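You operate a simulated robot arm through the tools that you are given. There is no shell and no other tool. Be economical: measure what you need, move in short steps, check, and stop when the job is done.

The job below is to be done with a simulated robot arm. You get a single attempt, and the scene is never put back.

Task
Drive both hook screws home at the clutch number on the rail's label.
Fine: knob to IN for the work; drill back in its rest, knob at LOCK.

Only the result counts: the job must be done as asked and must still hold three seconds after the hand-in. Knocking over, shifting, dropping, spilling or breaking anything else fails it.

Robot
A 6-joint arm with a two-finger parallel gripper, fixed in place. Base frame: the origin is at the foot of the arm, x ahead of it, y to its left, z up; the work surface is at about z = 0.8. Lengths are in m, angles in rad, forces in N, time in s.
With the tool pointing down near the work surface it reaches from about 0.42 to 0.86 m from the base axis. Its first joint turns from -2.007 to 2.007 rad. Payload 4.2 kg.
The tool frame sits at the grasp point between the pads (the TCP): z along the fingers, y along the line on which they close. The tips reach 0.023 m beyond it. The gripper opens to 0.094 m. The fingers are 0.038 m wide and 0.01 m thick; the gripper's body (0.054 by 0.096 m) begins 0.039 m behind the TCP.
Orientation is told as [roll, pitch, yaw] about the base's x, y, z axes, in that order, counted from this pose: with the fingers straight down and closing along the base's y, the tool's x points along the base's -x, its y along +y and its z along -z.

Tools
- The arm moves only by the tool jog_arm. Its argument "motion" is a list of rows, each an object of numbers (a shift or turn left out is 0, a gripper value left out holds the last): "dx", "dy", "dz": the shift along the tool's x, y, z in cm; "ax", "ay", "az": the turn, a rotation vector about the tool's x, y, z in rad; "grip": the finger opening in cm, from 0 to 9.4. In form: [{"dx": .., "dy": .., "dz": .., "ax": .., "ay": .., "az": .., "grip": ..}, ...]. A call has 1 to 12 rows; each row shifts and turns the commanded pose from where the row before left it, along the tool's axes as they then stand. Rows are played at 5 a second. More than 0.05 m and 0.15 rad between two rows, or a gripper value outside its range, and nothing of the call is played. Where a pose cannot be reached the arm comes as near as it can. A force on the tool above 90 N (or 10 N above the force at the start of the call, whichever is more), or a blocked arm, ends the call early, and 0.2 s more pass. Each finger travels about 0.108 m/s and halts on what it meets, pressing with about 28 N; the grip force reading is that of the motor and also rises with nothing between the fingers. The clock runs only during rows and for 0.2 s after the last one: add rows that do not move to give the fingers time. It gives the time, the measured TCP pose, the force on the tool (base axes), the opening and the grip force at its end, in the units of the frame above (readings bear some noise).
- Cameras (640 x 400 px; columns grow to the right, rows downward): "scene" is fixed at [0.0557, 0.5199, 1.5016]; the picture's right is [-0.63, -0.78, 0.00], its down [-0.30, 0.24, -0.93] and it looks along [0.72, -0.58, -0.38] (base axes); focal length 357 px, centre (320, 200). "wrist" rides on the gripper at [-0.039, 0, -0.044] in the tool frame; the picture's right is [0.00, -1.00, 0.00], its down [0.97, 0.00, -0.24] and it looks along [0.24, 0.00, 0.97] (tool axes); focal length 218 px, centre (320, 200).
- snapshot(camera): a new picture of that camera. No time passes.
- lift_body(by): slides the trunk up (or, below 0, down) by that many m; the arm rides with it, the base frame stays. It gives what a move gives, with no picture.
- pixel_to_xyz(camera, pixels): there is no depth. For up to 12 entries [column, row, z] of the newest picture of that camera ("zoom" is the newest enlarged one), the place [x, y] in the base frame at which the ray of that pixel passes the height z, good to about 0.002 m, but the place of the scene camera against the robot may be out by one fixed shift of up to 0.025 m in any direction. No time passes.
- close_up(camera, box): a new picture of the part [left, top, right, bottom] of that camera's present view, enlarged. No time passes.
- job_done(): hands the job in; it is judged then, once.

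Keep the steps short. Do not move on a guess: measure, check each grasp and each placing, and mend mistakes. In all there are 80 turns and 34 pictures (those below and enlarged ones count). Leave the gripper open and the arm clear of the work at the hand-in unless told otherwise, and finish with a single line.

The tools are called after "Emit:" as a command line: name --argument value ..., lists and objects as JSON in quotes. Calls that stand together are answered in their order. jog_arm: Moves the arm, as the interface text tells. Its arguments: {"type":"object","properties":{"motion":{"type":"array","items":{"type":"object","properties":{"dx":{"type":"number"},"dy":{"type":"number"},"dz":{"type":"number"},"ax":{"type":"number"},"ay":{"type":"number"},"az":{"type":"number"},"grip":{"type":"number"}}}}},"required":["motion"]} The other tools are called the same way: lift_body (by) slides the trunk up or down; snapshot (camera) takes a picture; pixel_to_xyz (camera, pixels) gives the place at which the rays of pixels pass given heights; close_up (camera, box) takes an enlarged picture of a part of a camera's view; job_done () hands the job in.

At the start:

```text
t: 0.0
position: [0.6027, -0.0291, 1.4137]
ee_rot: [-0.001, -0.001, 0.0]
force: [-0.3, -0.6, -0.2]
finger_gap: 0.094
gripper_force: 0.1
trunk travel left (down, up): [-0.8, 0.19]
```

scene: 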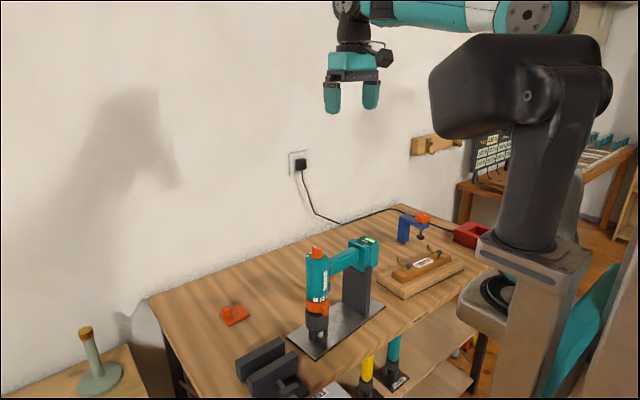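
wrist: 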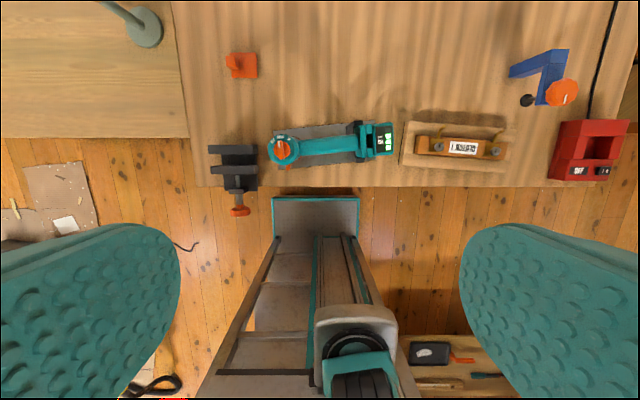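

I see the drill in a rest and the rail on a board with two hooks. I'll enlarge both.

Emit:
close_up --camera "wrist" --box '[250, 100, 410, 200]'

Emit:
close_up --camera "wrist" --box '[390, 90, 530, 178]'

Emit:
close_up --camera "scene" --box '[280, 220, 400, 365]'

Emit:
close_up --camera "scene" --box '[370, 200, 500, 310]'

```text
4.00 times, centred on (330, 150) of wrist
```

zoom: 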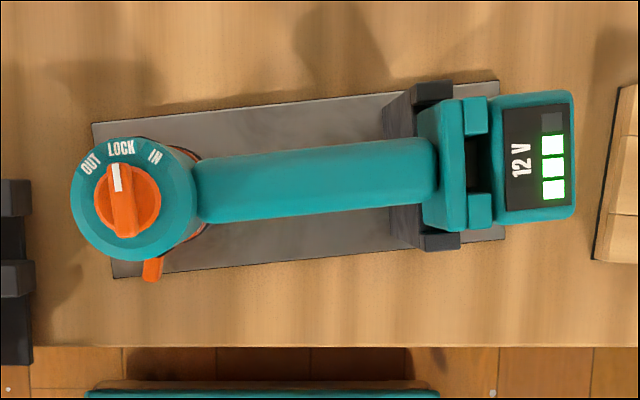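

```text
4.55 times, centred on (460, 134) of wrist
```

zoom: 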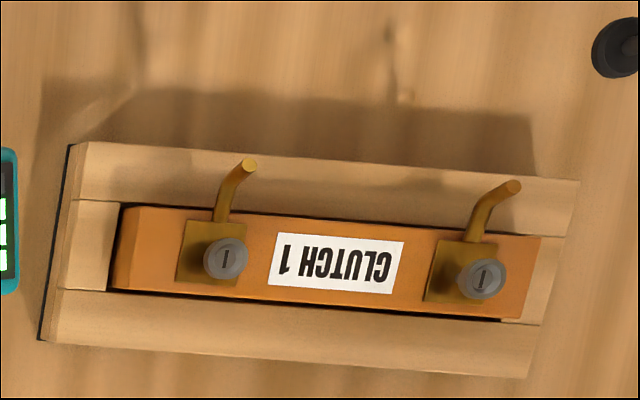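

```text
2.76 times, centred on (340, 292) of scene
```

zoom: 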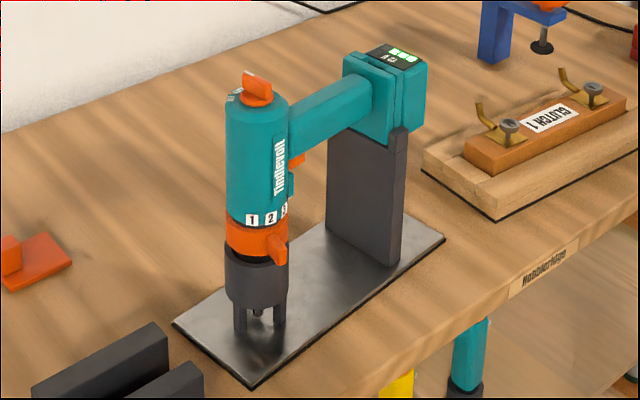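

```text
3.64 times, centred on (435, 255) of scene
```

zoom: 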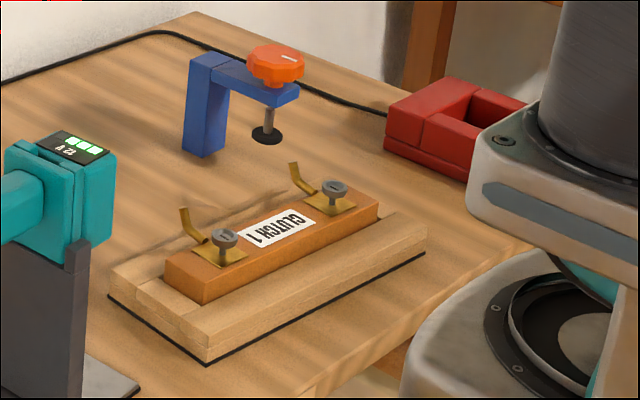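

The label reads "CLUTCH 1" and the knob is at LOCK. Next I'll look closely at the clutch ring and trigger, and measure positions.

Emit:
close_up --camera "scene" --box '[300, 280, 350, 350]'

Emit:
close_up --camera "scene" --box '[300, 230, 390, 290]'

Emit:
pixel_to_xyz --camera "wrist" --pixels '[[283, 150, 1.05], [300, 149, 1.05], [355, 144, 1.05], [375, 140, 1.05], [438, 147, 0.85], [495, 152, 0.85], [275, 135, 0.8], [376, 160, 0.8], [330, 138, 1.03], [331, 154, 1.03]]'

Emit:
pixel_to_xyz --camera "scene" --pixels '[[318, 337, 0.8], [316, 357, 0.8], [385, 305, 0.8], [288, 335, 0.8]]'

```text
5.71 times, centred on (325, 315) of scene
```

zoom: 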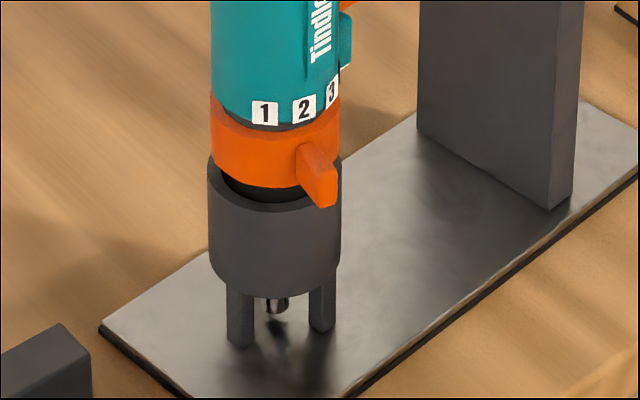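

```text
6.67 times, centred on (345, 260) of scene
```

zoom: 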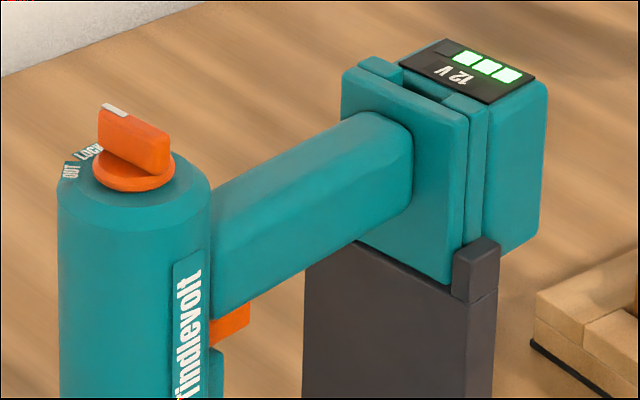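

```text
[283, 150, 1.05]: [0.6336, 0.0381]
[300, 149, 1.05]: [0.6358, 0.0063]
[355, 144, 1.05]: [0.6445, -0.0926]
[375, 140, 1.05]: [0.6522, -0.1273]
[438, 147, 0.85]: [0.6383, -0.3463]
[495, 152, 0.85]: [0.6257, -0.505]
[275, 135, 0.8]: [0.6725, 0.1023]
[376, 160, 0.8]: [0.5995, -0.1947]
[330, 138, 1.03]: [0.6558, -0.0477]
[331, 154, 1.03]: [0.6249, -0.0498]
```

```text
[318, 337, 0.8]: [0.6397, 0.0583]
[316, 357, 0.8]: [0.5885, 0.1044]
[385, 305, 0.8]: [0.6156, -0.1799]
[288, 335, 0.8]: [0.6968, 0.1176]
```

The clutch lever seems to be under 2 and has to go to 1. I'll turn the tool horizontal at the current height, pointing +x, so I can view the drill from the side.

Emit:
jog_arm --motion '[{"ay": -0.1428}, {"ay": -0.1428}, {"ay": -0.1428}, {"ay": -0.1428}, {"ay": -0.1428}, {"ay": -0.1428}, {"ay": -0.1428}, {"ay": -0.1428}, {"ay": -0.1428}, {"ay": -0.1428}, {"ay": -0.1428}, {}]'

```text
t: 2.6
position: [0.6073, -0.0245, 1.4108]
ee_rot: [-2.922, -1.57, 2.923]
force: [0.2, -0.3, -0.6]
finger_gap: 0.0939
gripper_force: 0.0
out of reach, approached as far as the arm can: row 8
trunk travel left (down, up): [-0.8, 0.19]
```

The tool is horizontal. Next I'll back off to x≈0.43 and lower the trunk by 0.35 m so the TCP is near z 1.06. At x 0.43 there is nothing in the way.

Emit:
jog_arm --motion '[{"dz": -4.5}, {"dz": -4.5}, {"dz": -4.5}, {"dz": -4.5}, {}]'

```text
t: 3.8
position: [0.5006, 0.0279, 1.4253]
ee_rot: [0.224, -1.568, -0.225]
force: [-0.3, 0.4, 0.0]
finger_gap: 0.0943
gripper_force: 0.1
out of reach, approached as far as the arm can: row 1, 2, 3, 4
trunk travel left (down, up): [-0.8, 0.19]
```

The arm can't fold back past x≈0.50 here. I'll go down with the arm itself, which stays at x≈0.5, clear of the drill at x≈0.58 and beyond. Then I'll see what pose is reached.

Emit:
jog_arm --motion '[{"dx": 4}, {"dx": 4}, {"dx": 4}, {"dx": 4}, {"dx": 4}, {"dx": 4}, {}]'

Emit:
snapshot --camera "wrist"

```text
t: 5.4
position: [0.5684, 0.1026, 1.2826]
ee_rot: [0.013, -1.545, -0.005]
force: [0.4, 0.3, -0.2]
finger_gap: 0.094
gripper_force: 0.0
out of reach, approached as far as the arm can: row 1, 2, 3, 4, 5, 6
trunk travel left (down, up): [-0.8, 0.19]
```

```text
25 pictures are left
```

wrist: 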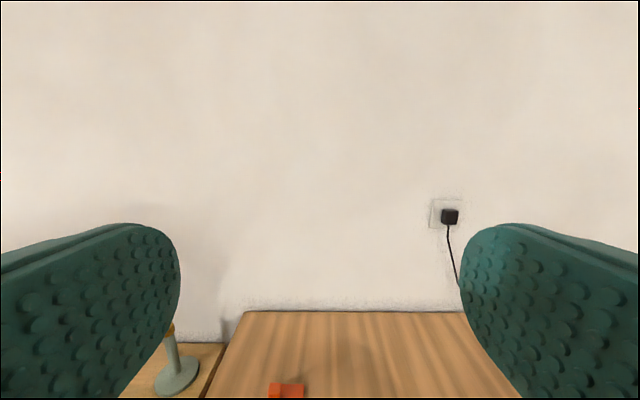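

Lower with the arm is worse and it drifts. I'll go back up and then use the trunk for height instead.

Emit:
jog_arm --motion '[{"dx": -3.5}, {"dx": -3.5}, {"dx": -3.5}, {}, {}]'

```text
t: 6.6
position: [0.5683, 0.1063, 1.3853]
ee_rot: [-0.193, -1.57, 0.193]
force: [0.1, 0.3, -0.3]
finger_gap: 0.0941
gripper_force: 0.0
trunk travel left (down, up): [-0.8, 0.19]
```

Commands restart from the attained pose, which is good. I'll move to y≈-0.02, up a little, and back to x≈0.52.

Emit:
jog_arm --motion '[{"dx": -3, "dy": -3}, {"dx": -3, "dy": -3}, {"dy": -3}, {"dy": -3.5}, {"dz": -2.5}, {"dz": -2.5}, {}]'

```text
t: 8.2
position: [0.5423, 0.012, 1.4236]
ee_rot: [3.046, -1.568, -3.049]
force: [0.3, -0.3, -0.7]
finger_gap: 0.094
gripper_force: 0.0
out of reach, approached as far as the arm can: row 4, 5, 6
trunk travel left (down, up): [-0.8, 0.19]
```

A purely horizontal tool can't get much closer in than x≈0.54. For viewing and for the lever I'll tilt to about 35° below horizontal, which should fold in further.

Emit:
jog_arm --motion '[{"ay": 0.125}, {"ay": 0.125}, {"ay": 0.125}, {"ay": 0.125}, {"ay": 0.125}, {"dz": -3}, {"dz": -3}, {"dz": -3}, {}]'

```text
t: 10.2
position: [0.4961, 0.0592, 1.4677]
ee_rot: [-0.002, -0.944, 0.0]
force: [-0.3, 1.0, 0.2]
finger_gap: 0.0939
gripper_force: 0.2
out of reach, approached as far as the arm can: row 1, 2, 3, 6, 7, 8
trunk travel left (down, up): [-0.8, 0.19]
```

Clean orientation, 36° below horizontal. I'll lower the trunk 0.27 m and look.

Emit:
lift_body --by -0.27

Emit:
snapshot --camera "wrist"

```text
t: 12.9
position: [0.4958, 0.0595, 1.198]
ee_rot: [-0.001, -0.943, 0.001]
force: [0.3, 0.3, -0.5]
finger_gap: 0.094
gripper_force: 0.1
trunk travel left (down, up): [-0.53, 0.46]
```

```text
24 pictures are left
```

wrist: 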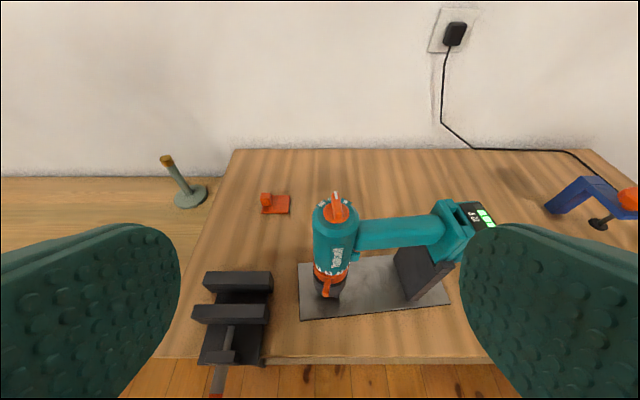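

Emit:
close_up --camera "wrist" --box '[290, 185, 370, 325]'

Emit:
pixel_to_xyz --camera "wrist" --pixels '[[301, 322, 0.8], [449, 305, 0.8], [299, 263, 0.8], [330, 290, 0.9], [330, 290, 0.87], [330, 273, 0.9], [338, 210, 1.06], [338, 210, 1.03], [400, 220, 1.03], [400, 248, 1.0], [400, 248, 0.97], [440, 205, 1.04]]'

```text
2.86 times, centred on (330, 255) of wrist
```

zoom: 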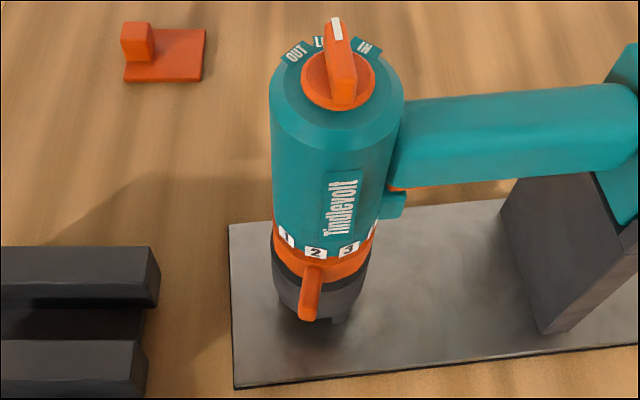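

```text
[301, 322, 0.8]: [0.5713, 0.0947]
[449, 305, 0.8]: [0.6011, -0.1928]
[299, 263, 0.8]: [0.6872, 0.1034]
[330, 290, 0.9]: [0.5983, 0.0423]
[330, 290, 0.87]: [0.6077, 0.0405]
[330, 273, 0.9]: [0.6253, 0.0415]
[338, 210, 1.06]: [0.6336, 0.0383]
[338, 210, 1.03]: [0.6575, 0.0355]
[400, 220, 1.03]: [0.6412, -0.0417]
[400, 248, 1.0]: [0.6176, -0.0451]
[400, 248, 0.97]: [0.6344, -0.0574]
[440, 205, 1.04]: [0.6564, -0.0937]
```

The lever is under number 2. I estimate the drill axis at (0.634, 0.038), the ring at z≈0.93 and the lever tip at ≈(0.58, 0.049), so it has to swing about 36° towards +y. I'll close the fingers, turn the tool horizontal and move to y≈-0.01, all above the drill.

Emit:
jog_arm --motion '[{"ay": -0.125, "grip": 0, "dz": 1}, {"ay": -0.125, "dz": 1}, {"ay": -0.125, "dz": 1}, {"ay": -0.125, "dz": 1}, {"ay": -0.127, "dz": 1}, {"dy": -2.3}, {"dy": -2.3}, {"dy": -2.4}, {}]'

```text
t: 14.9
position: [0.5549, 0.0143, 1.1668]
ee_rot: [-2.69, -1.569, 2.686]
force: [0.6, 0.8, 0.3]
finger_gap: 0.0001
gripper_force: 28.2
out of reach, approached as far as the arm can: row 1, 7, 8
trunk travel left (down, up): [-0.53, 0.46]
```

At y<0.015 the fold limit bites. If I yaw the tool by -0.5 rad, pointing (+x, -y), the wrist sits further out and the finger lines up with the lever's swing. I'll do that.

Emit:
jog_arm --motion '[{"ax": 0.125}, {"ax": 0.125}, {"ax": 0.125}, {"ax": 0.125}, {}]'

```text
t: 16.1
position: [0.6035, -0.0156, 1.1714]
ee_rot: [-0.284, -1.57, -0.213]
force: [0.7, 0.5, -0.3]
finger_gap: 0.0
gripper_force: 27.8
out of reach, approached as far as the arm can: row 3, 4
trunk travel left (down, up): [-0.53, 0.46]
```

That went the wrong way. A steeper tool is better for the lever, so I'll undo the yaw, raise a little, and rotate to pitch ≈ -0.37, nearly down.

Emit:
jog_arm --motion '[{"ax": -0.125, "dx": -2}, {"ax": -0.125, "dx": -2}, {"ax": -0.125}, {"ax": -0.125}, {"ay": 0.15}, {"ay": 0.15}, {"ay": 0.15}, {"ay": 0.15}, {"ay": 0.15}, {"ay": 0.15}, {"ay": 0.15}, {"ay": 0.15}]'

```text
t: 18.8
position: [0.6133, -0.0077, 1.2088]
ee_rot: [0.001, -0.37, -0.002]
force: [-1.3, -0.1, -0.7]
finger_gap: 0.0002
gripper_force: 28.0
out of reach, approached as far as the arm can: row 4, 5
trunk travel left (down, up): [-0.53, 0.46]
```

Good pose. Now I'll retreat to x≈0.46 and descend to z≈0.933 in front of the drill.

Emit:
jog_arm --motion '[{"dx": 3.65, "dy": 0.2, "dz": -1.17}, {"dx": 3.65, "dy": 0.2, "dz": -1.17}, {"dx": 3.65, "dy": 0.2, "dz": -1.17}, {"dx": 3.65, "dy": 0.2, "dz": -1.17}, {"dx": 1.61, "dz": 4.16}, {"dx": 1.61, "dz": 4.16}, {"dx": 1.61, "dz": 4.16}, {"dx": 1.61, "dz": 4.16}, {"dx": 1.61, "dz": 4.16}, {"dx": 1.61, "dz": 4.16}, {}]'

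Emit:
close_up --camera "wrist" --box '[200, 0, 440, 150]'

```text
t: 21.1
position: [0.4863, 0.03, 0.9504]
ee_rot: [0.001, -0.373, -0.001]
force: [0.9, 0.7, -0.3]
finger_gap: 0.0001
gripper_force: 28.4
out of reach, approached as far as the arm can: row 5, 6, 7
trunk travel left (down, up): [-0.53, 0.46]
```

```text
2.67 times, centred on (320, 75) of wrist
```

zoom: 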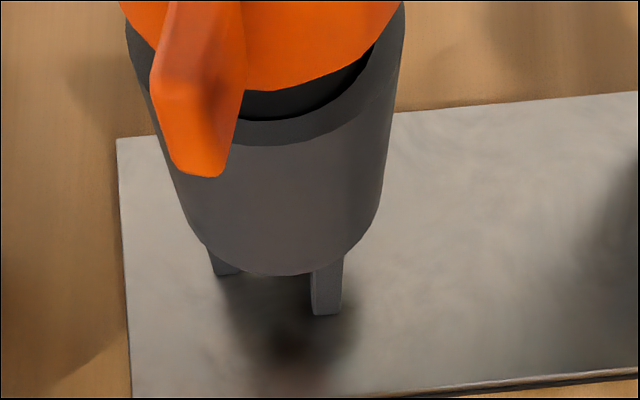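

The lever tip is at about x 0.58, y 0.050, z 0.91–0.926. I'll place the closed fingers on its -y side: y=0.0, z≈0.925, TCP x=0.571.

Emit:
jog_arm --motion '[{"dx": -0.34, "dy": -3.0, "dz": 2.92}, {"dx": -2.21, "dz": 0.86}, {"dx": -2.21, "dz": 0.86}, {"dx": -2.21, "dz": 0.86}, {}]'

```text
t: 22.4
position: [0.5721, -0.0005, 0.9243]
ee_rot: [-0.001, -0.374, 0.0]
force: [-0.2, -0.5, 1.2]
finger_gap: 0.0
gripper_force: 27.8
trunk travel left (down, up): [-0.53, 0.46]
```

In place. I'll push +y with the finger against the lever, moving slightly inward to follow its arc, then check.

Emit:
jog_arm --motion '[{"dy": 1.0}, {"dy": 1.0}, {"dy": 1.0}, {"dy": 0.55, "dx": -0.25, "dz": 0.1}, {"dy": 0.55, "dx": -0.25, "dz": 0.1}, {"dy": 0.5, "dx": -0.25, "dz": 0.1}, {}]'

Emit:
close_up --camera "scene" --box '[285, 260, 365, 350]'

```text
t: 23.9
position: [0.5784, 0.0466, 0.9243]
ee_rot: [-0.003, -0.371, -0.001]
force: [-5.7, -1.5, 1.5]
finger_gap: 0.0002
gripper_force: 27.8
trunk travel left (down, up): [-0.53, 0.46]
```

```text
4.44 times, centred on (325, 305) of scene
```

zoom: 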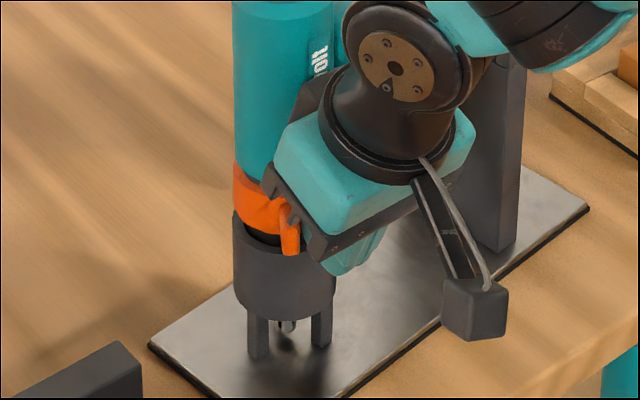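

The lever has swung to about 146° and needs about 132°. I'll push a little further along the arc.

Emit:
jog_arm --motion '[{"dy": 0.3, "dx": -0.15, "dz": 0.06}, {"dy": 0.3, "dx": -0.15, "dz": 0.06}, {}]'

Emit:
close_up --camera "scene" --box '[285, 260, 365, 350]'

```text
t: 24.8
position: [0.582, 0.0512, 0.9254]
ee_rot: [-0.001, -0.374, 0.0]
force: [-13.8, 3.0, 9.6]
finger_gap: 0.0001
gripper_force: 27.9
trunk travel left (down, up): [-0.53, 0.46]
```

```text
4.44 times, centred on (325, 305) of scene
```

zoom: 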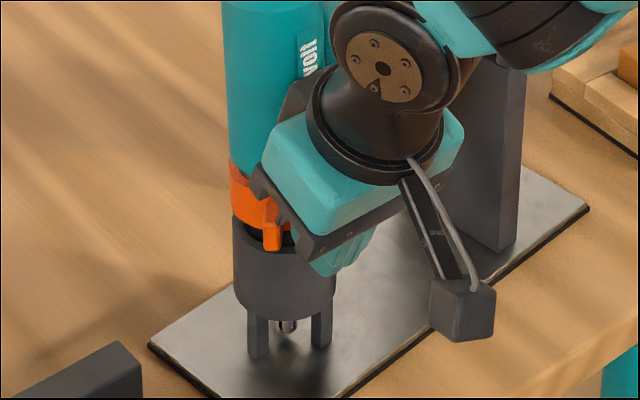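

The x force is 13.8 N and the drill is leaning slightly, so part of the gripper touches the body. I'll back off in -x and -y and inspect.

Emit:
jog_arm --motion '[{"dx": 0.93, "dz": -0.36}, {"dx": 1.86, "dz": -0.72, "dy": -1.0}, {"dx": 3.7, "dz": -1.44, "dy": -1.5}, {"dz": -3}, {"dz": -3}, {}]'

Emit:
close_up --camera "scene" --box '[285, 230, 385, 355]'

```text
t: 26.1
position: [0.4908, 0.0255, 0.9796]
ee_rot: [-0.002, -0.372, -0.001]
force: [-0.4, 0.0, 0.4]
finger_gap: 0.0
gripper_force: 27.6
trunk travel left (down, up): [-0.53, 0.46]
```

```text
3.20 times, centred on (335, 292) of scene
```

zoom: 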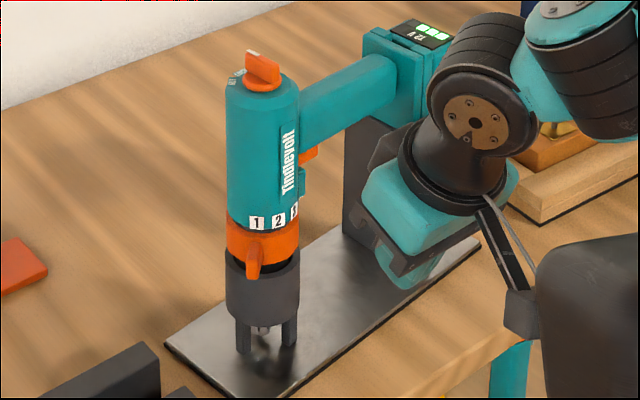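

The drill is upright again and the lever seems to be under "1". I'll zoom in to verify.

Emit:
close_up --camera "scene" --box '[300, 285, 340, 330]'

```text
8.89 times, centred on (320, 308) of scene
```

zoom: 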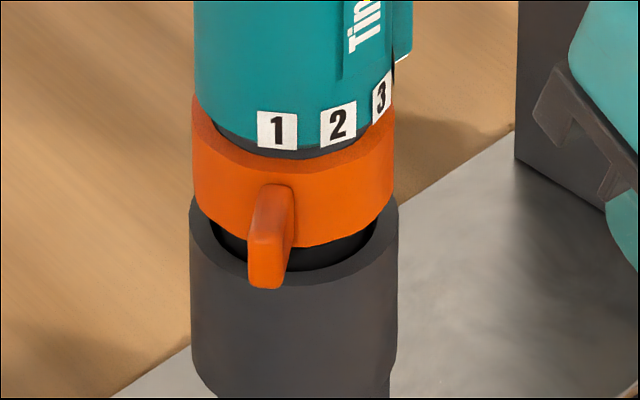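

The lever base and the "1" label line up, so the clutch is at 1. Next is the knob, a bar with its top at z≈1.071 and axis ≈(0.634, 0.039). I'll rise, turn the tool down, yaw 0.1 to match the bar, open to 5 cm and go above it.

Emit:
jog_arm --motion '[{"dx": -1.6, "dz": -4.1, "grip": 5}, {"dx": -1.6, "dz": -4.1}, {"dx": -1.6, "dz": -4.1}, {"dx": -1.6, "dz": -4.1}, {"dx": -1.6, "dz": -4.1}, {"ay": 0.124}, {"ay": 0.124}, {"ay": 0.124, "az": -0.08}, {"dx": -3.5}, {"dx": -3.5}, {"dx": -3.5}, {}]'

Emit:
snapshot --camera "wrist"

```text
t: 28.8
position: [0.5928, 0.035, 1.1665]
ee_rot: [-0.008, 0.0, 0.079]
force: [0.2, -0.1, -0.3]
finger_gap: 0.0499
gripper_force: 0.0
out of reach, approached as far as the arm can: row 6, 7, 8, 9
trunk travel left (down, up): [-0.53, 0.46]
```

```text
17 pictures are left
```

wrist: 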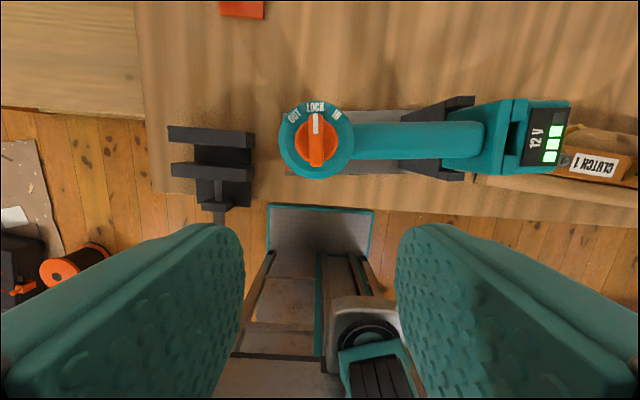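

Emit:
pixel_to_xyz --camera "wrist" --pixels '[[316, 140, 1.065], [316, 143, 1.05], [316, 117, 1.071], [316, 166, 1.065], [338, 114, 1.05], [294, 115, 1.05], [316, 105, 1.05], [405, 139, 1.03], [440, 122, 1.03], [440, 155, 1.03], [520, 140, 1.04], [350, 143, 1.03]]'

```text
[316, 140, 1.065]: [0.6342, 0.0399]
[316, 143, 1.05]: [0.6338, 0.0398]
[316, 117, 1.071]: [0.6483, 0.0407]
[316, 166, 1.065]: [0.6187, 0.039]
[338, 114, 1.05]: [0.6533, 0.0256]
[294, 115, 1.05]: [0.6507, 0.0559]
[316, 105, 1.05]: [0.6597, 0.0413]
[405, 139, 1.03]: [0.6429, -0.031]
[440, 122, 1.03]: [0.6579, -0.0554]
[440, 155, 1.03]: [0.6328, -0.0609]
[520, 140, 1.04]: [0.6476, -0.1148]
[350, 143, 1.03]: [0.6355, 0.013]
```

The knob centre is (0.634, 0.040), LOCK sits at +3° and IN at -36°, so a turn of about -0.69 rad. I'll go above it, descend to TCP z 1.081 and close on the bar.

Emit:
jog_arm --motion '[{"dx": -2.1}, {"dx": -2.05, "dy": 0.15}, {"dz": 3}, {"dz": 3}, {"dz": 2.5}, {"grip": 0.5}, {"grip": 0.5}, {}]'

```text
t: 30.6
position: [0.6395, 0.0423, 1.0921]
ee_rot: [-0.007, 0.002, 0.077]
force: [2.1, -4.6, 2.9]
finger_gap: 0.0089
gripper_force: 27.4
out of reach, approached as far as the arm can: row 4, 5
trunk travel left (down, up): [-0.53, 0.46]
```

The gap is 8.9 mm on the bar, but the arm stopped short at z 1.092 and drifted, so this is a reach limit. I'll open, rise 6 cm, correct xy, then lower with the trunk.

Emit:
jog_arm --motion '[{"grip": 5}, {"grip": 5}, {"dz": -3}, {"dz": -3}, {"dx": 0.57, "dy": -0.21}, {}]'

```text
t: 31.9
position: [0.6356, 0.0427, 1.149]
ee_rot: [-0.006, 0.0, 0.079]
force: [0.6, 0.4, 0.4]
finger_gap: 0.0497
gripper_force: 0.0
out of reach, approached as far as the arm can: row 3
trunk travel left (down, up): [-0.53, 0.46]
```

Low reach relative to the trunk should be better for a downward tool. I'll raise the trunk by 0.27 and then lower with the arm.

Emit:
lift_body --by 0.3

Emit:
jog_arm --motion '[{"dz": 4.5}, {"dz": 4.5}, {"dz": 4.5}, {"dz": 4.5}, {"dz": 4.5}, {"dz": 4.5}, {}]'

```text
t: 35.0
position: [0.6345, 0.0422, 1.4484]
ee_rot: [-0.006, 0.002, 0.078]
force: [0.4, -0.7, -0.1]
finger_gap: 0.0499
gripper_force: 0.3
trunk travel left (down, up): [-0.83, 0.16]
```

```text
t: 36.5
position: [0.7356, 0.0805, 1.2934]
ee_rot: [-0.007, 0.005, 0.081]
force: [0.4, -0.3, -0.6]
finger_gap: 0.0496
gripper_force: 0.0
out of reach, approached as far as the arm can: row 1, 2, 3, 4, 5, 6
trunk travel left (down, up): [-0.83, 0.16]
```

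The fold limit is worse when the arm is low relative to the trunk. So I want the arm raised relative to the trunk and the trunk lowered. I'll raise the arm 0.3 m first and re-centre.

Emit:
jog_arm --motion '[{"dz": -4.5}, {"dz": -4.5}, {"dz": -4.5}, {"dz": -4.5}, {"dz": -4.5}, {"dz": -4.5}, {"dx": 3.5, "dy": -1}, {"dx": 3.5, "dy": -1}, {"dx": 3.4, "dy": -1.2}, {}]'

```text
t: 38.8
position: [0.5806, 0.0231, 1.5044]
ee_rot: [-0.007, -0.004, 0.08]
force: [-0.8, 0.3, 0.3]
finger_gap: 0.0499
gripper_force: 0.1
out of reach, approached as far as the arm can: row 4, 5, 6
trunk travel left (down, up): [-0.83, 0.16]
```

Emit:
jog_arm --motion '[{"dx": -2.5, "dz": -3}, {"dx": -2.5, "dy": 0.8, "dz": -3}, {"dy": 0.8}, {}]'

```text
t: 39.8
position: [0.6197, 0.0405, 1.5429]
ee_rot: [-0.004, -0.003, 0.078]
force: [-0.4, -0.5, 0.0]
finger_gap: 0.0501
gripper_force: 0.0
out of reach, approached as far as the arm can: row 2
trunk travel left (down, up): [-0.83, 0.16]
```

The working band is z≈1.4–1.5 relative to the trunk. I'll centre on the knob and use the trunk as the vertical axis.

Emit:
jog_arm --motion '[{"dx": -1.43, "dy": -0.18, "dz": 2.0}, {"dz": 2.3}, {}]'

Emit:
lift_body --by -0.38

```text
t: 40.5
position: [0.6358, 0.0406, 1.5]
ee_rot: [-0.005, 0.0, 0.079]
force: [-0.3, 0.4, -0.6]
finger_gap: 0.0501
gripper_force: 0.1
trunk travel left (down, up): [-0.83, 0.16]
```

```text
t: 44.2
position: [0.6367, 0.0397, 1.1205]
ee_rot: [-0.005, 0.0, 0.078]
force: [-0.6, 0.1, 0.2]
finger_gap: 0.0502
gripper_force: 0.1
trunk travel left (down, up): [-0.45, 0.54]
```

Emit:
jog_arm --motion '[{"dx": 0.2}, {}]'

Emit:
lift_body --by -0.04

Emit:
jog_arm --motion '[{"grip": 0.5}, {"grip": 0.5}, {}]'

Emit:
close_up --camera "scene" --box '[280, 210, 380, 290]'

```text
t: 44.8
position: [0.634, 0.0406, 1.1199]
ee_rot: [-0.006, -0.001, 0.077]
force: [-0.3, -0.4, 0.3]
finger_gap: 0.0502
gripper_force: 0.0
trunk travel left (down, up): [-0.45, 0.54]
```

```text
t: 45.6
position: [0.634, 0.0402, 1.0807]
ee_rot: [-0.004, 0.0, 0.08]
force: [0.2, 1.1, -0.5]
finger_gap: 0.0498
gripper_force: 0.0
trunk travel left (down, up): [-0.41, 0.58]
```

```text
t: 46.5
position: [0.6336, 0.0397, 1.0818]
ee_rot: [-0.005, -0.005, 0.078]
force: [0.9, -5.2, 14.6]
finger_gap: 0.0085
gripper_force: 27.4
trunk travel left (down, up): [-0.41, 0.58]
```

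```text
5.00 times, centred on (330, 250) of scene
```

zoom: 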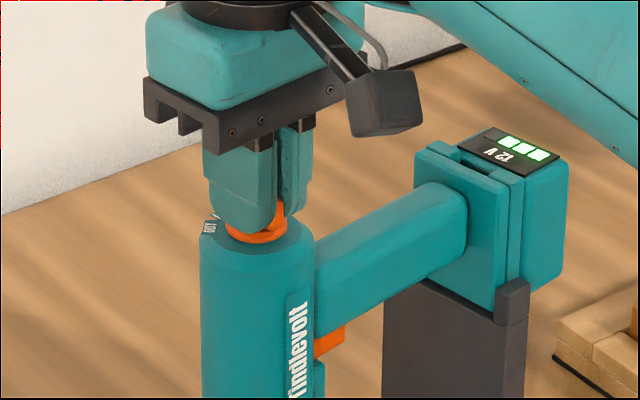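

The bar is gripped (8.5 mm) with 14.6 N upward from touching the disc. I'll ease up 2 mm and turn by +0.69 about tool z, which is clockwise from above, towards IN.

Emit:
jog_arm --motion '[{"dz": -0.2}, {"az": 0.115}, {"az": 0.115}, {"az": 0.115}, {"az": 0.115}, {"az": 0.115}, {"az": 0.115}, {}]'

```text
t: 48.2
position: [0.6337, 0.04, 1.0809]
ee_rot: [-0.004, -0.002, -0.614]
force: [-3.6, -2.3, 0.5]
finger_gap: 0.0086
gripper_force: 28.1
trunk travel left (down, up): [-0.41, 0.58]
```

Turned to yaw -0.614. I'll open, rise with the trunk and check the knob.

Emit:
jog_arm --motion '[{"grip": 4}, {"grip": 4}, {}]'

Emit:
lift_body --by 0.12

Emit:
close_up --camera "wrist" --box '[200, 40, 520, 240]'

```text
t: 49.0
position: [0.6353, 0.04, 1.0815]
ee_rot: [-0.004, -0.002, -0.611]
force: [-0.1, -0.6, -0.1]
finger_gap: 0.04
gripper_force: 0.0
trunk travel left (down, up): [-0.41, 0.58]
```

```text
t: 50.5
position: [0.635, 0.0394, 1.2024]
ee_rot: [-0.004, -0.005, -0.613]
force: [0.2, 0.0, 0.5]
finger_gap: 0.0397
gripper_force: 0.0
trunk travel left (down, up): [-0.53, 0.46]
```

```text
2.00 times, centred on (360, 140) of wrist
```

zoom: 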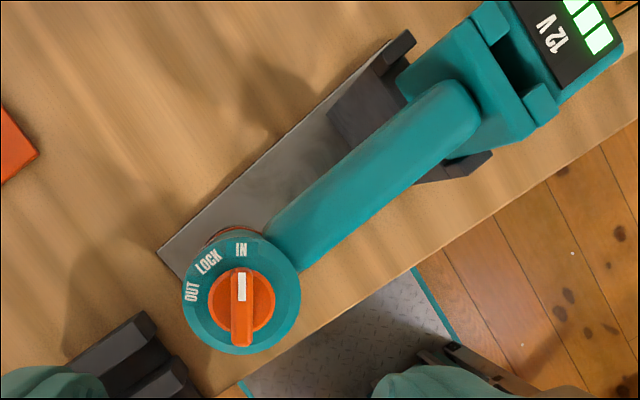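

The knob is at IN. Next I'll turn the tool horizontal along (0.995, 0.104), perpendicular to the handle, with the fingers closing vertically. I'm staying above the drill, unyawing first and then pitching.

Emit:
jog_arm --motion '[{"az": -0.143, "grip": 9.4}, {"az": -0.143}, {"az": -0.143}, {"az": -0.143}, {"az": -0.145}, {"ay": -0.15}, {"ay": -0.15}, {"ay": -0.15}, {"ay": -0.15}, {"ay": -0.15}, {"ay": -0.15}, {"ay": -0.15}]'

Emit:
jog_arm --motion '[{"ay": -0.15}, {"ay": -0.15}, {"ay": -0.15}, {"ay": -0.07}, {"az": 0.143}, {"az": 0.143}, {"az": 0.143}, {"az": 0.143}, {"az": 0.143}, {"az": 0.143}, {"az": 0.143}, {"az": 0.143}]'

Emit:
jog_arm --motion '[{"az": 0.143}, {"az": 0.143}, {"az": 0.141}, {}]'

```text
t: 53.1
position: [0.6858, 0.0609, 1.3181]
ee_rot: [-0.008, -0.937, 0.114]
force: [-0.2, 0.1, -0.6]
finger_gap: 0.0939
gripper_force: 0.1
out of reach, approached as far as the arm can: row 8, 9, 10, 11, 12
trunk travel left (down, up): [-0.53, 0.46]
```

```text
t: 55.8
position: [0.6863, 0.0604, 1.3176]
ee_rot: [0.887, -0.341, -1.201]
force: [0.1, 0.2, -0.3]
finger_gap: 0.094
gripper_force: 0.1
out of reach, approached as far as the arm can: row 1, 2, 3, 4
trunk travel left (down, up): [-0.53, 0.46]
```

```text
t: 56.8
position: [0.6915, 0.0533, 1.3223]
ee_rot: [0.932, -0.003, -1.464]
force: [0.7, 0.0, 0.1]
finger_gap: 0.0939
gripper_force: 0.1
out of reach, approached as far as the arm can: row 3
trunk travel left (down, up): [-0.53, 0.46]
```

Pitch stopped at 0.94 because the arm rose to its outer limit. I'll lower it back into the good band and finish the last 0.63 rad about tool x.

Emit:
jog_arm --motion '[{"dx": -1.75, "dy": -3.9, "dz": -0.2}, {"dx": -1.75, "dy": -3.9, "dz": -0.2}, {"dx": -1.75, "dy": -3.9, "dz": -0.2}, {"dx": -1.75, "dy": -3.9, "dz": -0.2}, {"ax": -0.127}, {"ax": -0.127}, {"ax": -0.127}, {"ax": -0.127}, {"ax": -0.127}, {}]'

```text
t: 59.0
position: [0.6887, 0.0114, 1.3407]
ee_rot: [0.99, -0.001, -1.466]
force: [0.7, -0.4, 0.5]
finger_gap: 0.094
gripper_force: 0.1
out of reach, approached as far as the arm can: row 1, 2, 3, 4, 5, 6, 7, 8, 9
trunk travel left (down, up): [-0.53, 0.46]
```

Stuck at a limit. I'll test small separate moves: base-down, then base +x.

Emit:
jog_arm --motion '[{"dy": -1.67, "dz": 1.1}, {"dy": -1.67, "dz": 1.1}, {}]'

Emit:
snapshot --camera "scene"

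```text
t: 59.8
position: [0.6876, 0.0116, 1.3389]
ee_rot: [0.991, -0.001, -1.469]
force: [-0.6, 0.0, 0.1]
finger_gap: 0.0939
gripper_force: 0.0
out of reach, approached as far as the arm can: row 1, 2
trunk travel left (down, up): [-0.53, 0.46]
```

```text
14 pictures are left
```

scene: 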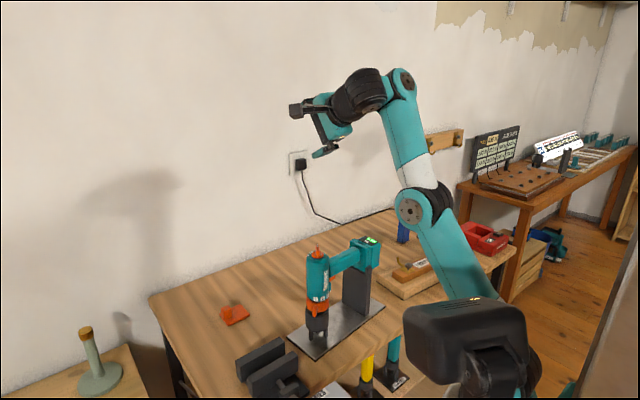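

The scene picture shows the arm is now in an elbow-forward shape. The shifts within one call pile up, so the pure turn was never tried from here. I'll try only the pitch, in a fresh call.

Emit:
jog_arm --motion '[{"ax": -0.145}, {"ax": -0.145}, {"ax": -0.145}, {"ax": -0.145}, {}]'

```text
t: 61.0
position: [0.6876, 0.0115, 1.3413]
ee_rot: [0.989, -0.001, -1.468]
force: [0.1, -0.3, -0.5]
finger_gap: 0.0942
gripper_force: 0.1
out of reach, approached as far as the arm can: row 1, 2, 3, 4
trunk travel left (down, up): [-0.53, 0.46]
```

My reading is that this elbow-forward shape has a tight elbow limit, and I need the original elbow-up shape. I'll raise the trunk for clearance, then command a pose that only elbow-up can reach.

Emit:
lift_body --by 0.3

Emit:
jog_arm --motion '[{"ax": 0.124}, {"ax": 0.124}, {"ax": 0.124}, {"ax": 0.124}, {"ax": 0.124}, {}]'

```text
t: 64.0
position: [0.6873, 0.0109, 1.6412]
ee_rot: [0.99, 0.0, -1.469]
force: [0.1, -0.5, 0.7]
finger_gap: 0.0939
gripper_force: 0.2
trunk travel left (down, up): [-0.83, 0.16]
```

```text
t: 65.3
position: [0.6628, 0.0148, 1.6107]
ee_rot: [0.371, 0.003, -1.468]
force: [-0.3, 0.1, 0.4]
finger_gap: 0.0941
gripper_force: 0.0
out of reach, approached as far as the arm can: row 4, 5
trunk travel left (down, up): [-0.83, 0.16]
```

Emit:
jog_arm --motion '[{"dy": -2.6, "dz": 2.85}, {"dy": -2.6, "dz": 2.85}, {"dy": -2.6, "dz": 2.85}, {"dy": -2.6, "dz": 2.85}, {"dy": -2.6, "dz": 2.85}, {"dy": -2.6, "dz": 2.85}, {"dy": -2.6, "dz": 2.85}, {"dy": -2.6, "dz": 2.85}, {"dy": -2.6, "dz": 2.85}, {"dy": -2.6, "dz": 2.85}, {}, {}]'

```text
t: 68.0
position: [0.6283, 0.0102, 1.5172]
ee_rot: [0.368, -0.001, -1.467]
force: [0.3, -0.1, 0.3]
finger_gap: 0.0939
gripper_force: 0.1
out of reach, approached as far as the arm can: row 3, 4, 5, 6, 7, 8, 9, 10
trunk travel left (down, up): [-0.83, 0.16]
```

It's a local solver, so the elbow has to pass through straight. I'll push up hard until the arm is straight, then come back down in a fresh call and see which side it bends.

Emit:
jog_arm --motion '[{"dy": 1.63, "dz": -4.2}, {"dy": 1.63, "dz": -4.2}, {"dy": 1.63, "dz": -4.2}, {"dy": 1.63, "dz": -4.2}, {"dy": 1.63, "dz": -4.2}, {"dy": 1.63, "dz": -4.2}, {}]'

Emit:
jog_arm --motion '[{"dy": -2.6, "dz": 2.85}, {"dy": -2.6, "dz": 2.85}, {"dy": -2.6, "dz": 2.85}, {"dy": -2.6, "dz": 2.85}, {"dy": -2.6, "dz": 2.85}, {"dy": -2.6, "dz": 2.85}, {"dy": -2.6, "dz": 2.85}, {"dy": -2.6, "dz": 2.85}, {}]'

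Emit:
snapshot --camera "scene"

```text
t: 69.5
position: [0.5841, 0.0006, 1.6495]
ee_rot: [0.372, 0.0, -1.468]
force: [-0.4, 0.1, -0.1]
finger_gap: 0.0938
gripper_force: 0.1
out of reach, approached as far as the arm can: row 3, 4, 5, 6
trunk travel left (down, up): [-0.83, 0.16]
```

```text
t: 71.5
position: [0.48, -0.0032, 1.5411]
ee_rot: [0.367, 0.001, -1.468]
force: [-0.1, 0.0, 0.3]
finger_gap: 0.0939
gripper_force: 0.0
out of reach, approached as far as the arm can: row 4, 5, 6, 7, 8
trunk travel left (down, up): [-0.83, 0.16]
```

```text
13 pictures are left
```

scene: 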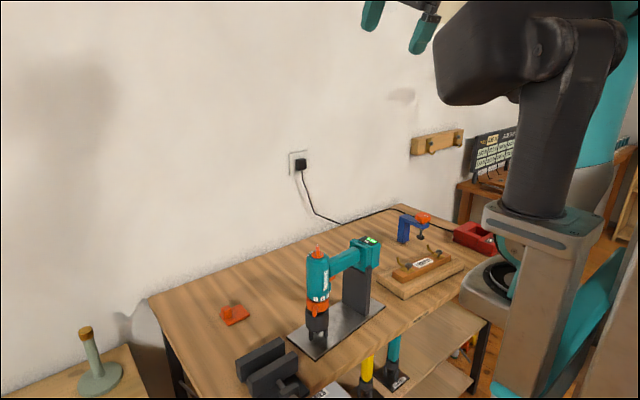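

Still the same shell. I'll use the wrist limit instead: turning the hand to point down and back towards the robot should force the forearm over to the other side.

Emit:
jog_arm --motion '[{"ax": 0.14}, {"ax": 0.14}, {"ax": 0.14}, {"ax": 0.14}, {"ax": 0.14}, {"ax": 0.14}, {"ax": 0.14}, {"ax": 0.14}, {}]'

```text
t: 73.5
position: [0.4742, -0.0036, 1.4076]
ee_rot: [-0.653, -0.009, -1.474]
force: [0.6, -0.9, 0.2]
finger_gap: 0.0941
gripper_force: 0.0
out of reach, approached as far as the arm can: row 1, 5, 6, 7, 8
trunk travel left (down, up): [-0.83, 0.16]
```

Emit:
jog_arm --motion '[{"dz": 3.18, "dy": 2.43}, {"dz": 3.18, "dy": 2.43}, {"dz": 3.18, "dy": 2.43}, {"dz": 3.18, "dy": 2.43}, {"dz": 3.18, "dy": 2.43}, {}]'

```text
t: 75.0
position: [0.5225, -0.0018, 1.2832]
ee_rot: [-0.662, -0.007, -1.471]
force: [0.6, -1.0, -0.2]
finger_gap: 0.0941
gripper_force: 0.0
out of reach, approached as far as the arm can: row 3, 4, 5
trunk travel left (down, up): [-0.83, 0.16]
```

It got deeper than before, so it has probably flipped. I'll turn the hand forward again and see.

Emit:
jog_arm --motion '[{"ax": -0.14}, {"ax": -0.14}, {"ax": -0.14}, {"ax": -0.14}, {"ax": -0.14}, {"ax": -0.14}, {"ax": -0.14}, {"ax": -0.14}, {}]'

Emit:
snapshot --camera "scene"

```text
t: 77.0
position: [0.6207, 0.0317, 1.5319]
ee_rot: [0.463, -0.009, -1.473]
force: [0.9, -0.1, -0.4]
finger_gap: 0.094
gripper_force: 0.1
out of reach, approached as far as the arm can: row 1, 2, 3, 4, 5, 6, 7, 8
trunk travel left (down, up): [-0.83, 0.16]
```

```text
12 pictures are left
```

scene: 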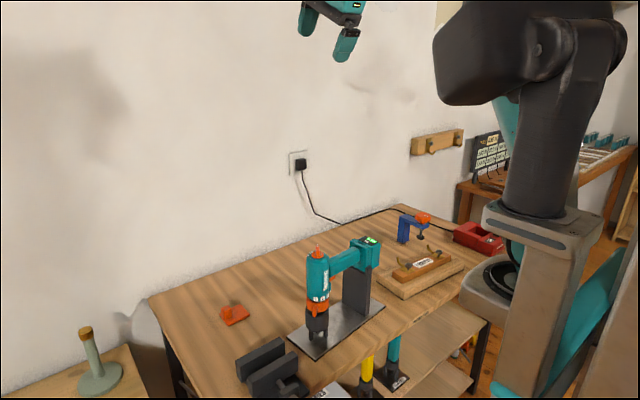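

Not flipped yet. I'll go straight up first, and then fold the hand back while the arm is straight.

Emit:
jog_arm --motion '[{"dy": 2.0, "dz": -4.0}, {"dy": 2.0, "dz": -4.0}, {"dy": 2.0, "dz": -4.0}, {"dy": 2.0, "dz": -4.0}, {"dy": 2.0, "dz": -4.0}, {}]'

Emit:
jog_arm --motion '[{"ax": 0.15}, {"ax": 0.15}, {"ax": 0.15}, {"ax": 0.15}, {"ax": 0.15}, {"ax": 0.15}, {"ax": 0.15}, {"ax": 0.15}, {"ax": 0.15}, {"ax": 0.15}, {}]'

```text
t: 78.3
position: [0.591, 0.0586, 1.662]
ee_rot: [0.501, 0.043, -1.458]
force: [-0.1, 0.1, 0.4]
finger_gap: 0.094
gripper_force: 0.1
out of reach, approached as far as the arm can: row 1, 2, 3, 5
trunk travel left (down, up): [-0.83, 0.16]
```

```text
t: 80.8
position: [0.4912, -0.0017, 1.3148]
ee_rot: [-0.997, 0.044, -1.454]
force: [0.4, -0.4, -0.6]
finger_gap: 0.094
gripper_force: 0.1
out of reach, approached as far as the arm can: row 1, 2, 3, 4, 5, 6, 7, 8, 9, 10
trunk travel left (down, up): [-0.83, 0.16]
```

Next I'll swing the hand forward about the wrist centre, so the upper arm keeps its shape. That should put the TCP near (0.83, 0, 1.2), which is clear of everything.

Emit:
jog_arm --motion '[{"ax": -0.137, "dy": 3.8}, {"ax": -0.137, "dy": 3.8}, {"ax": -0.137, "dy": 3.8}, {"ax": -0.137, "dy": 3.8}, {"ax": -0.137, "dy": 3.8}, {"ax": -0.137, "dy": 3.8}, {"ax": -0.137, "dy": 3.8}, {"ax": -0.137, "dy": 3.8}, {"ax": -0.137, "dy": 3.8}, {"ax": -0.137, "dy": 3.8}, {}]'

Emit:
snapshot --camera "scene"

```text
t: 83.2
position: [0.8966, 0.0592, 1.2592]
ee_rot: [0.354, 0.023, -1.462]
force: [0.1, 0.6, -0.1]
finger_gap: 0.0937
gripper_force: 0.1
out of reach, approached as far as the arm can: row 3, 4, 5, 6, 7, 10
trunk travel left (down, up): [-0.83, 0.16]
```

```text
11 pictures are left
```

scene: 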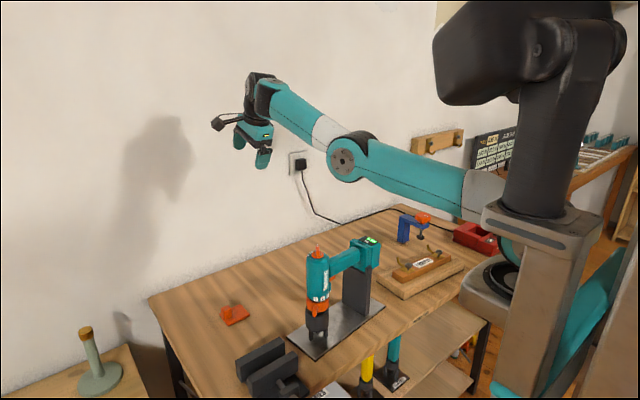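

That picture makes it clear: the elbow sags below the shoulder–wrist line. I'll return to the straight-up stretch, then go down and back while folding the hand backwards. Only elbow-up can follow that.

Emit:
jog_arm --motion '[{"dy": -0.96, "dz": -4.6, "dx": -0.4}, {"dy": -0.96, "dz": -4.6, "dx": -0.4}, {"dy": -0.96, "dz": -4.6, "dx": -0.4}, {"dy": -0.96, "dz": -4.6, "dx": -0.4}, {"dy": -0.96, "dz": -4.6, "dx": -0.4}, {"dy": -0.96, "dz": -4.6, "dx": -0.4}, {"dy": -0.96, "dz": -4.6, "dx": -0.4}, {"dy": -0.96, "dz": -4.6, "dx": -0.4}, {"dy": -0.96, "dz": -4.6, "dx": -0.4}, {"dy": -0.96, "dz": -4.6, "dx": -0.4}, {"dy": -0.96, "dz": -4.6}, {}]'

Emit:
jog_arm --motion '[{"ax": 0.14, "dy": -3.66, "dz": 2.33}, {"ax": 0.14, "dy": -3.31, "dz": 2.82}, {"ax": 0.14, "dy": -2.88, "dz": 3.25}, {"ax": 0.14, "dy": -2.39, "dz": 3.62}, {"ax": 0.14, "dy": -1.87, "dz": 3.92}, {"ax": 0.14, "dy": -1.31, "dz": 4.14}, {"ax": 0.14, "dy": -0.71, "dz": 4.28}, {"ax": 0.14, "dy": -0.11, "dz": 4.34}, {"ax": 0.14, "dy": 0.5, "dz": 4.31}, {"ax": 0.14, "dy": 1.1, "dz": 4.2}, {}]'

Emit:
snapshot --camera "scene"

```text
t: 85.8
position: [0.6031, -0.0332, 1.6476]
ee_rot: [0.371, 0.043, -1.457]
force: [-0.1, -0.2, -0.1]
finger_gap: 0.0942
gripper_force: 0.0
out of reach, approached as far as the arm can: row 10, 11
trunk travel left (down, up): [-0.83, 0.16]
```

```text
t: 88.2
position: [0.3528, -0.0498, 1.3064]
ee_rot: [-1.031, 0.043, -1.455]
force: [-0.2, 0.1, -0.1]
finger_gap: 0.094
gripper_force: 0.1
out of reach, approached as far as the arm can: row 10
trunk travel left (down, up): [-0.83, 0.16]
```

```text
10 pictures are left
```

scene: 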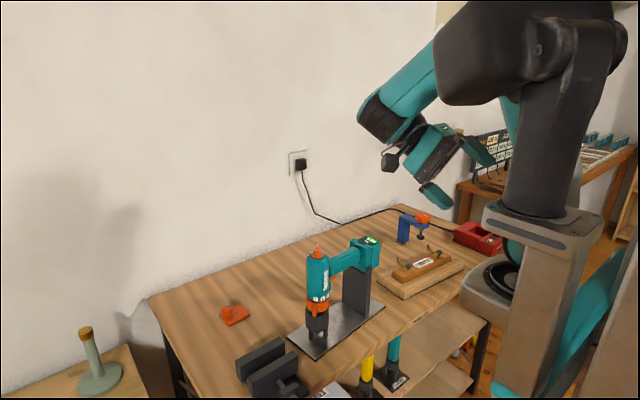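

It has flipped: the forearm now descends to the wrist. I'll swing the hand forward while pulling the wrist centre back.

Emit:
jog_arm --motion '[{"ax": -0.15, "dy": 3.17, "dz": 1.71}, {"ax": -0.15, "dy": 2.93, "dz": 1.54}, {"ax": -0.15, "dy": 2.71, "dz": 1.33}, {"ax": -0.15, "dy": 2.53, "dz": 1.1}, {"ax": -0.15, "dy": 2.38, "dz": 0.83}, {"ax": -0.15, "dy": 2.28, "dz": 0.55}, {"ax": -0.15, "dy": 2.22, "dz": 0.26}, {"ax": -0.15, "dy": 2.2}, {"ax": -0.15, "dy": 2.23, "dz": -0.34}, {"ax": -0.15, "dy": 2.3, "dz": -0.63}, {}]'

```text
t: 90.5
position: [0.5884, -0.0544, 1.5625]
ee_rot: [0.468, 0.043, -1.458]
force: [0.3, -0.3, -0.1]
finger_gap: 0.0939
gripper_force: 0.0
out of reach, approached as far as the arm can: row 1, 2, 3, 4, 5, 6, 7, 8, 9, 10
trunk travel left (down, up): [-0.83, 0.16]
```

That swung back to the old shape. The fold-back manoeuvre does work, so I'll repeat it, and then leave it by raising the wrist as the hand turns down, towards a start-like pose.

Emit:
jog_arm --motion '[{"dy": 2.03, "dz": -4.02}, {"dy": 2.03, "dz": -4.02}, {"dy": 2.03, "dz": -4.02}, {}]'

Emit:
jog_arm --motion '[{"ax": 0.14, "dy": -3.66, "dz": 2.33}, {"ax": 0.14, "dy": -3.31, "dz": 2.82}, {"ax": 0.14, "dy": -2.88, "dz": 3.25}, {"ax": 0.14, "dy": -2.39, "dz": 3.62}, {"ax": 0.14, "dy": -1.87, "dz": 3.92}, {"ax": 0.14, "dy": -1.31, "dz": 4.14}, {"ax": 0.14, "dy": -0.71, "dz": 4.28}, {"ax": 0.14, "dy": -0.11, "dz": 4.34}, {"ax": 0.14, "dy": 0.5, "dz": 4.31}, {}]'

Emit:
jog_arm --motion '[{"ax": -0.114, "dy": 0.63, "dz": -1.54}, {"ax": -0.114, "dy": 0.82, "dz": -1.83}, {"ax": -0.114, "dy": 1.05, "dz": -2.09}, {"ax": -0.114, "dy": 1.29, "dz": -2.31}, {"ax": -0.114, "dy": 1.58, "dz": -2.53}, {"ax": -0.114, "dy": 1.87, "dz": -2.69}, {"ax": -0.114, "dy": 2.2, "dz": -2.83}, {"ax": -0.114, "dy": 2.5, "dz": -2.92}, {}]'

Emit:
snapshot --camera "scene"

```text
t: 91.5
position: [0.5863, -0.0616, 1.6766]
ee_rot: [0.47, 0.044, -1.457]
force: [-0.3, 0.4, -0.3]
finger_gap: 0.094
gripper_force: 0.1
out of reach, approached as far as the arm can: row 3
trunk travel left (down, up): [-0.83, 0.16]
```

```text
t: 93.8
position: [0.3849, -0.0688, 1.3404]
ee_rot: [-0.79, 0.041, -1.456]
force: [0.7, -0.7, 0.2]
finger_gap: 0.0941
gripper_force: 0.0
trunk travel left (down, up): [-0.83, 0.16]
```

```text
t: 95.8
position: [0.5604, -0.0514, 1.4784]
ee_rot: [0.123, 0.042, -1.455]
force: [0.0, -0.2, -0.5]
finger_gap: 0.0938
gripper_force: 0.1
trunk travel left (down, up): [-0.83, 0.16]
```

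```text
9 pictures are left
```

scene: 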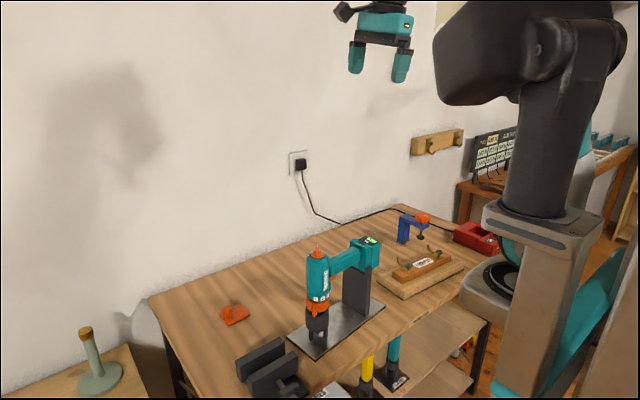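

No out-of-reach warnings this time. I'll shift to about (0.61, -0.03) and pitch to horizontal in small steps.

Emit:
jog_arm --motion '[{"dy": 2.5, "dx": 1, "dz": 1.5}, {"dy": 2.0, "dx": 1, "dz": 1.5}, {"ax": -0.145}, {"ax": -0.145}, {"ax": -0.145}, {"ax": -0.145}, {"ax": -0.145}, {"ax": -0.145}, {"ax": -0.145}, {}]'

Emit:
jog_arm --motion '[{"ax": -0.144}, {"ax": -0.144}, {"ax": -0.144}, {}]'

```text
t: 98.0
position: [0.6722, 0.006, 1.6779]
ee_rot: [1.123, 0.039, -1.462]
force: [-1.0, -0.6, 0.4]
finger_gap: 0.094
gripper_force: 0.1
out of reach, approached as far as the arm can: row 3, 4, 5, 6, 7, 8, 9
trunk travel left (down, up): [-0.83, 0.16]
```

```text
t: 99.0
position: [0.5341, 0.0519, 1.7987]
ee_rot: [1.538, 0.042, -1.471]
force: [0.3, -0.1, 0.3]
finger_gap: 0.0939
gripper_force: 0.1
out of reach, approached as far as the arm can: row 1, 2, 3
trunk travel left (down, up): [-0.83, 0.16]
```

The hand is horizontal now at z 1.80 (1.77 relative), steep arm. With the trunk nearly all the way down this shape can serve the handle height, with the elbow staying well short of the table edge. I'll test whether I can move here to (0.575, -0.027) and fix the small roll.

Emit:
jog_arm --motion '[{"ax": -0.033, "az": -0.042}, {"dx": -2.6}, {"dx": -2.6}, {"dx": -2.6}, {"dz": 2.0}, {"dz": 2.0}, {}]'

```text
t: 100.5
position: [0.5667, -0.0117, 1.831]
ee_rot: [1.6, 0.001, -1.459]
force: [0.0, 0.9, -0.8]
finger_gap: 0.0939
gripper_force: 0.1
out of reach, approached as far as the arm can: row 1, 2, 3, 4
trunk travel left (down, up): [-0.83, 0.16]
```

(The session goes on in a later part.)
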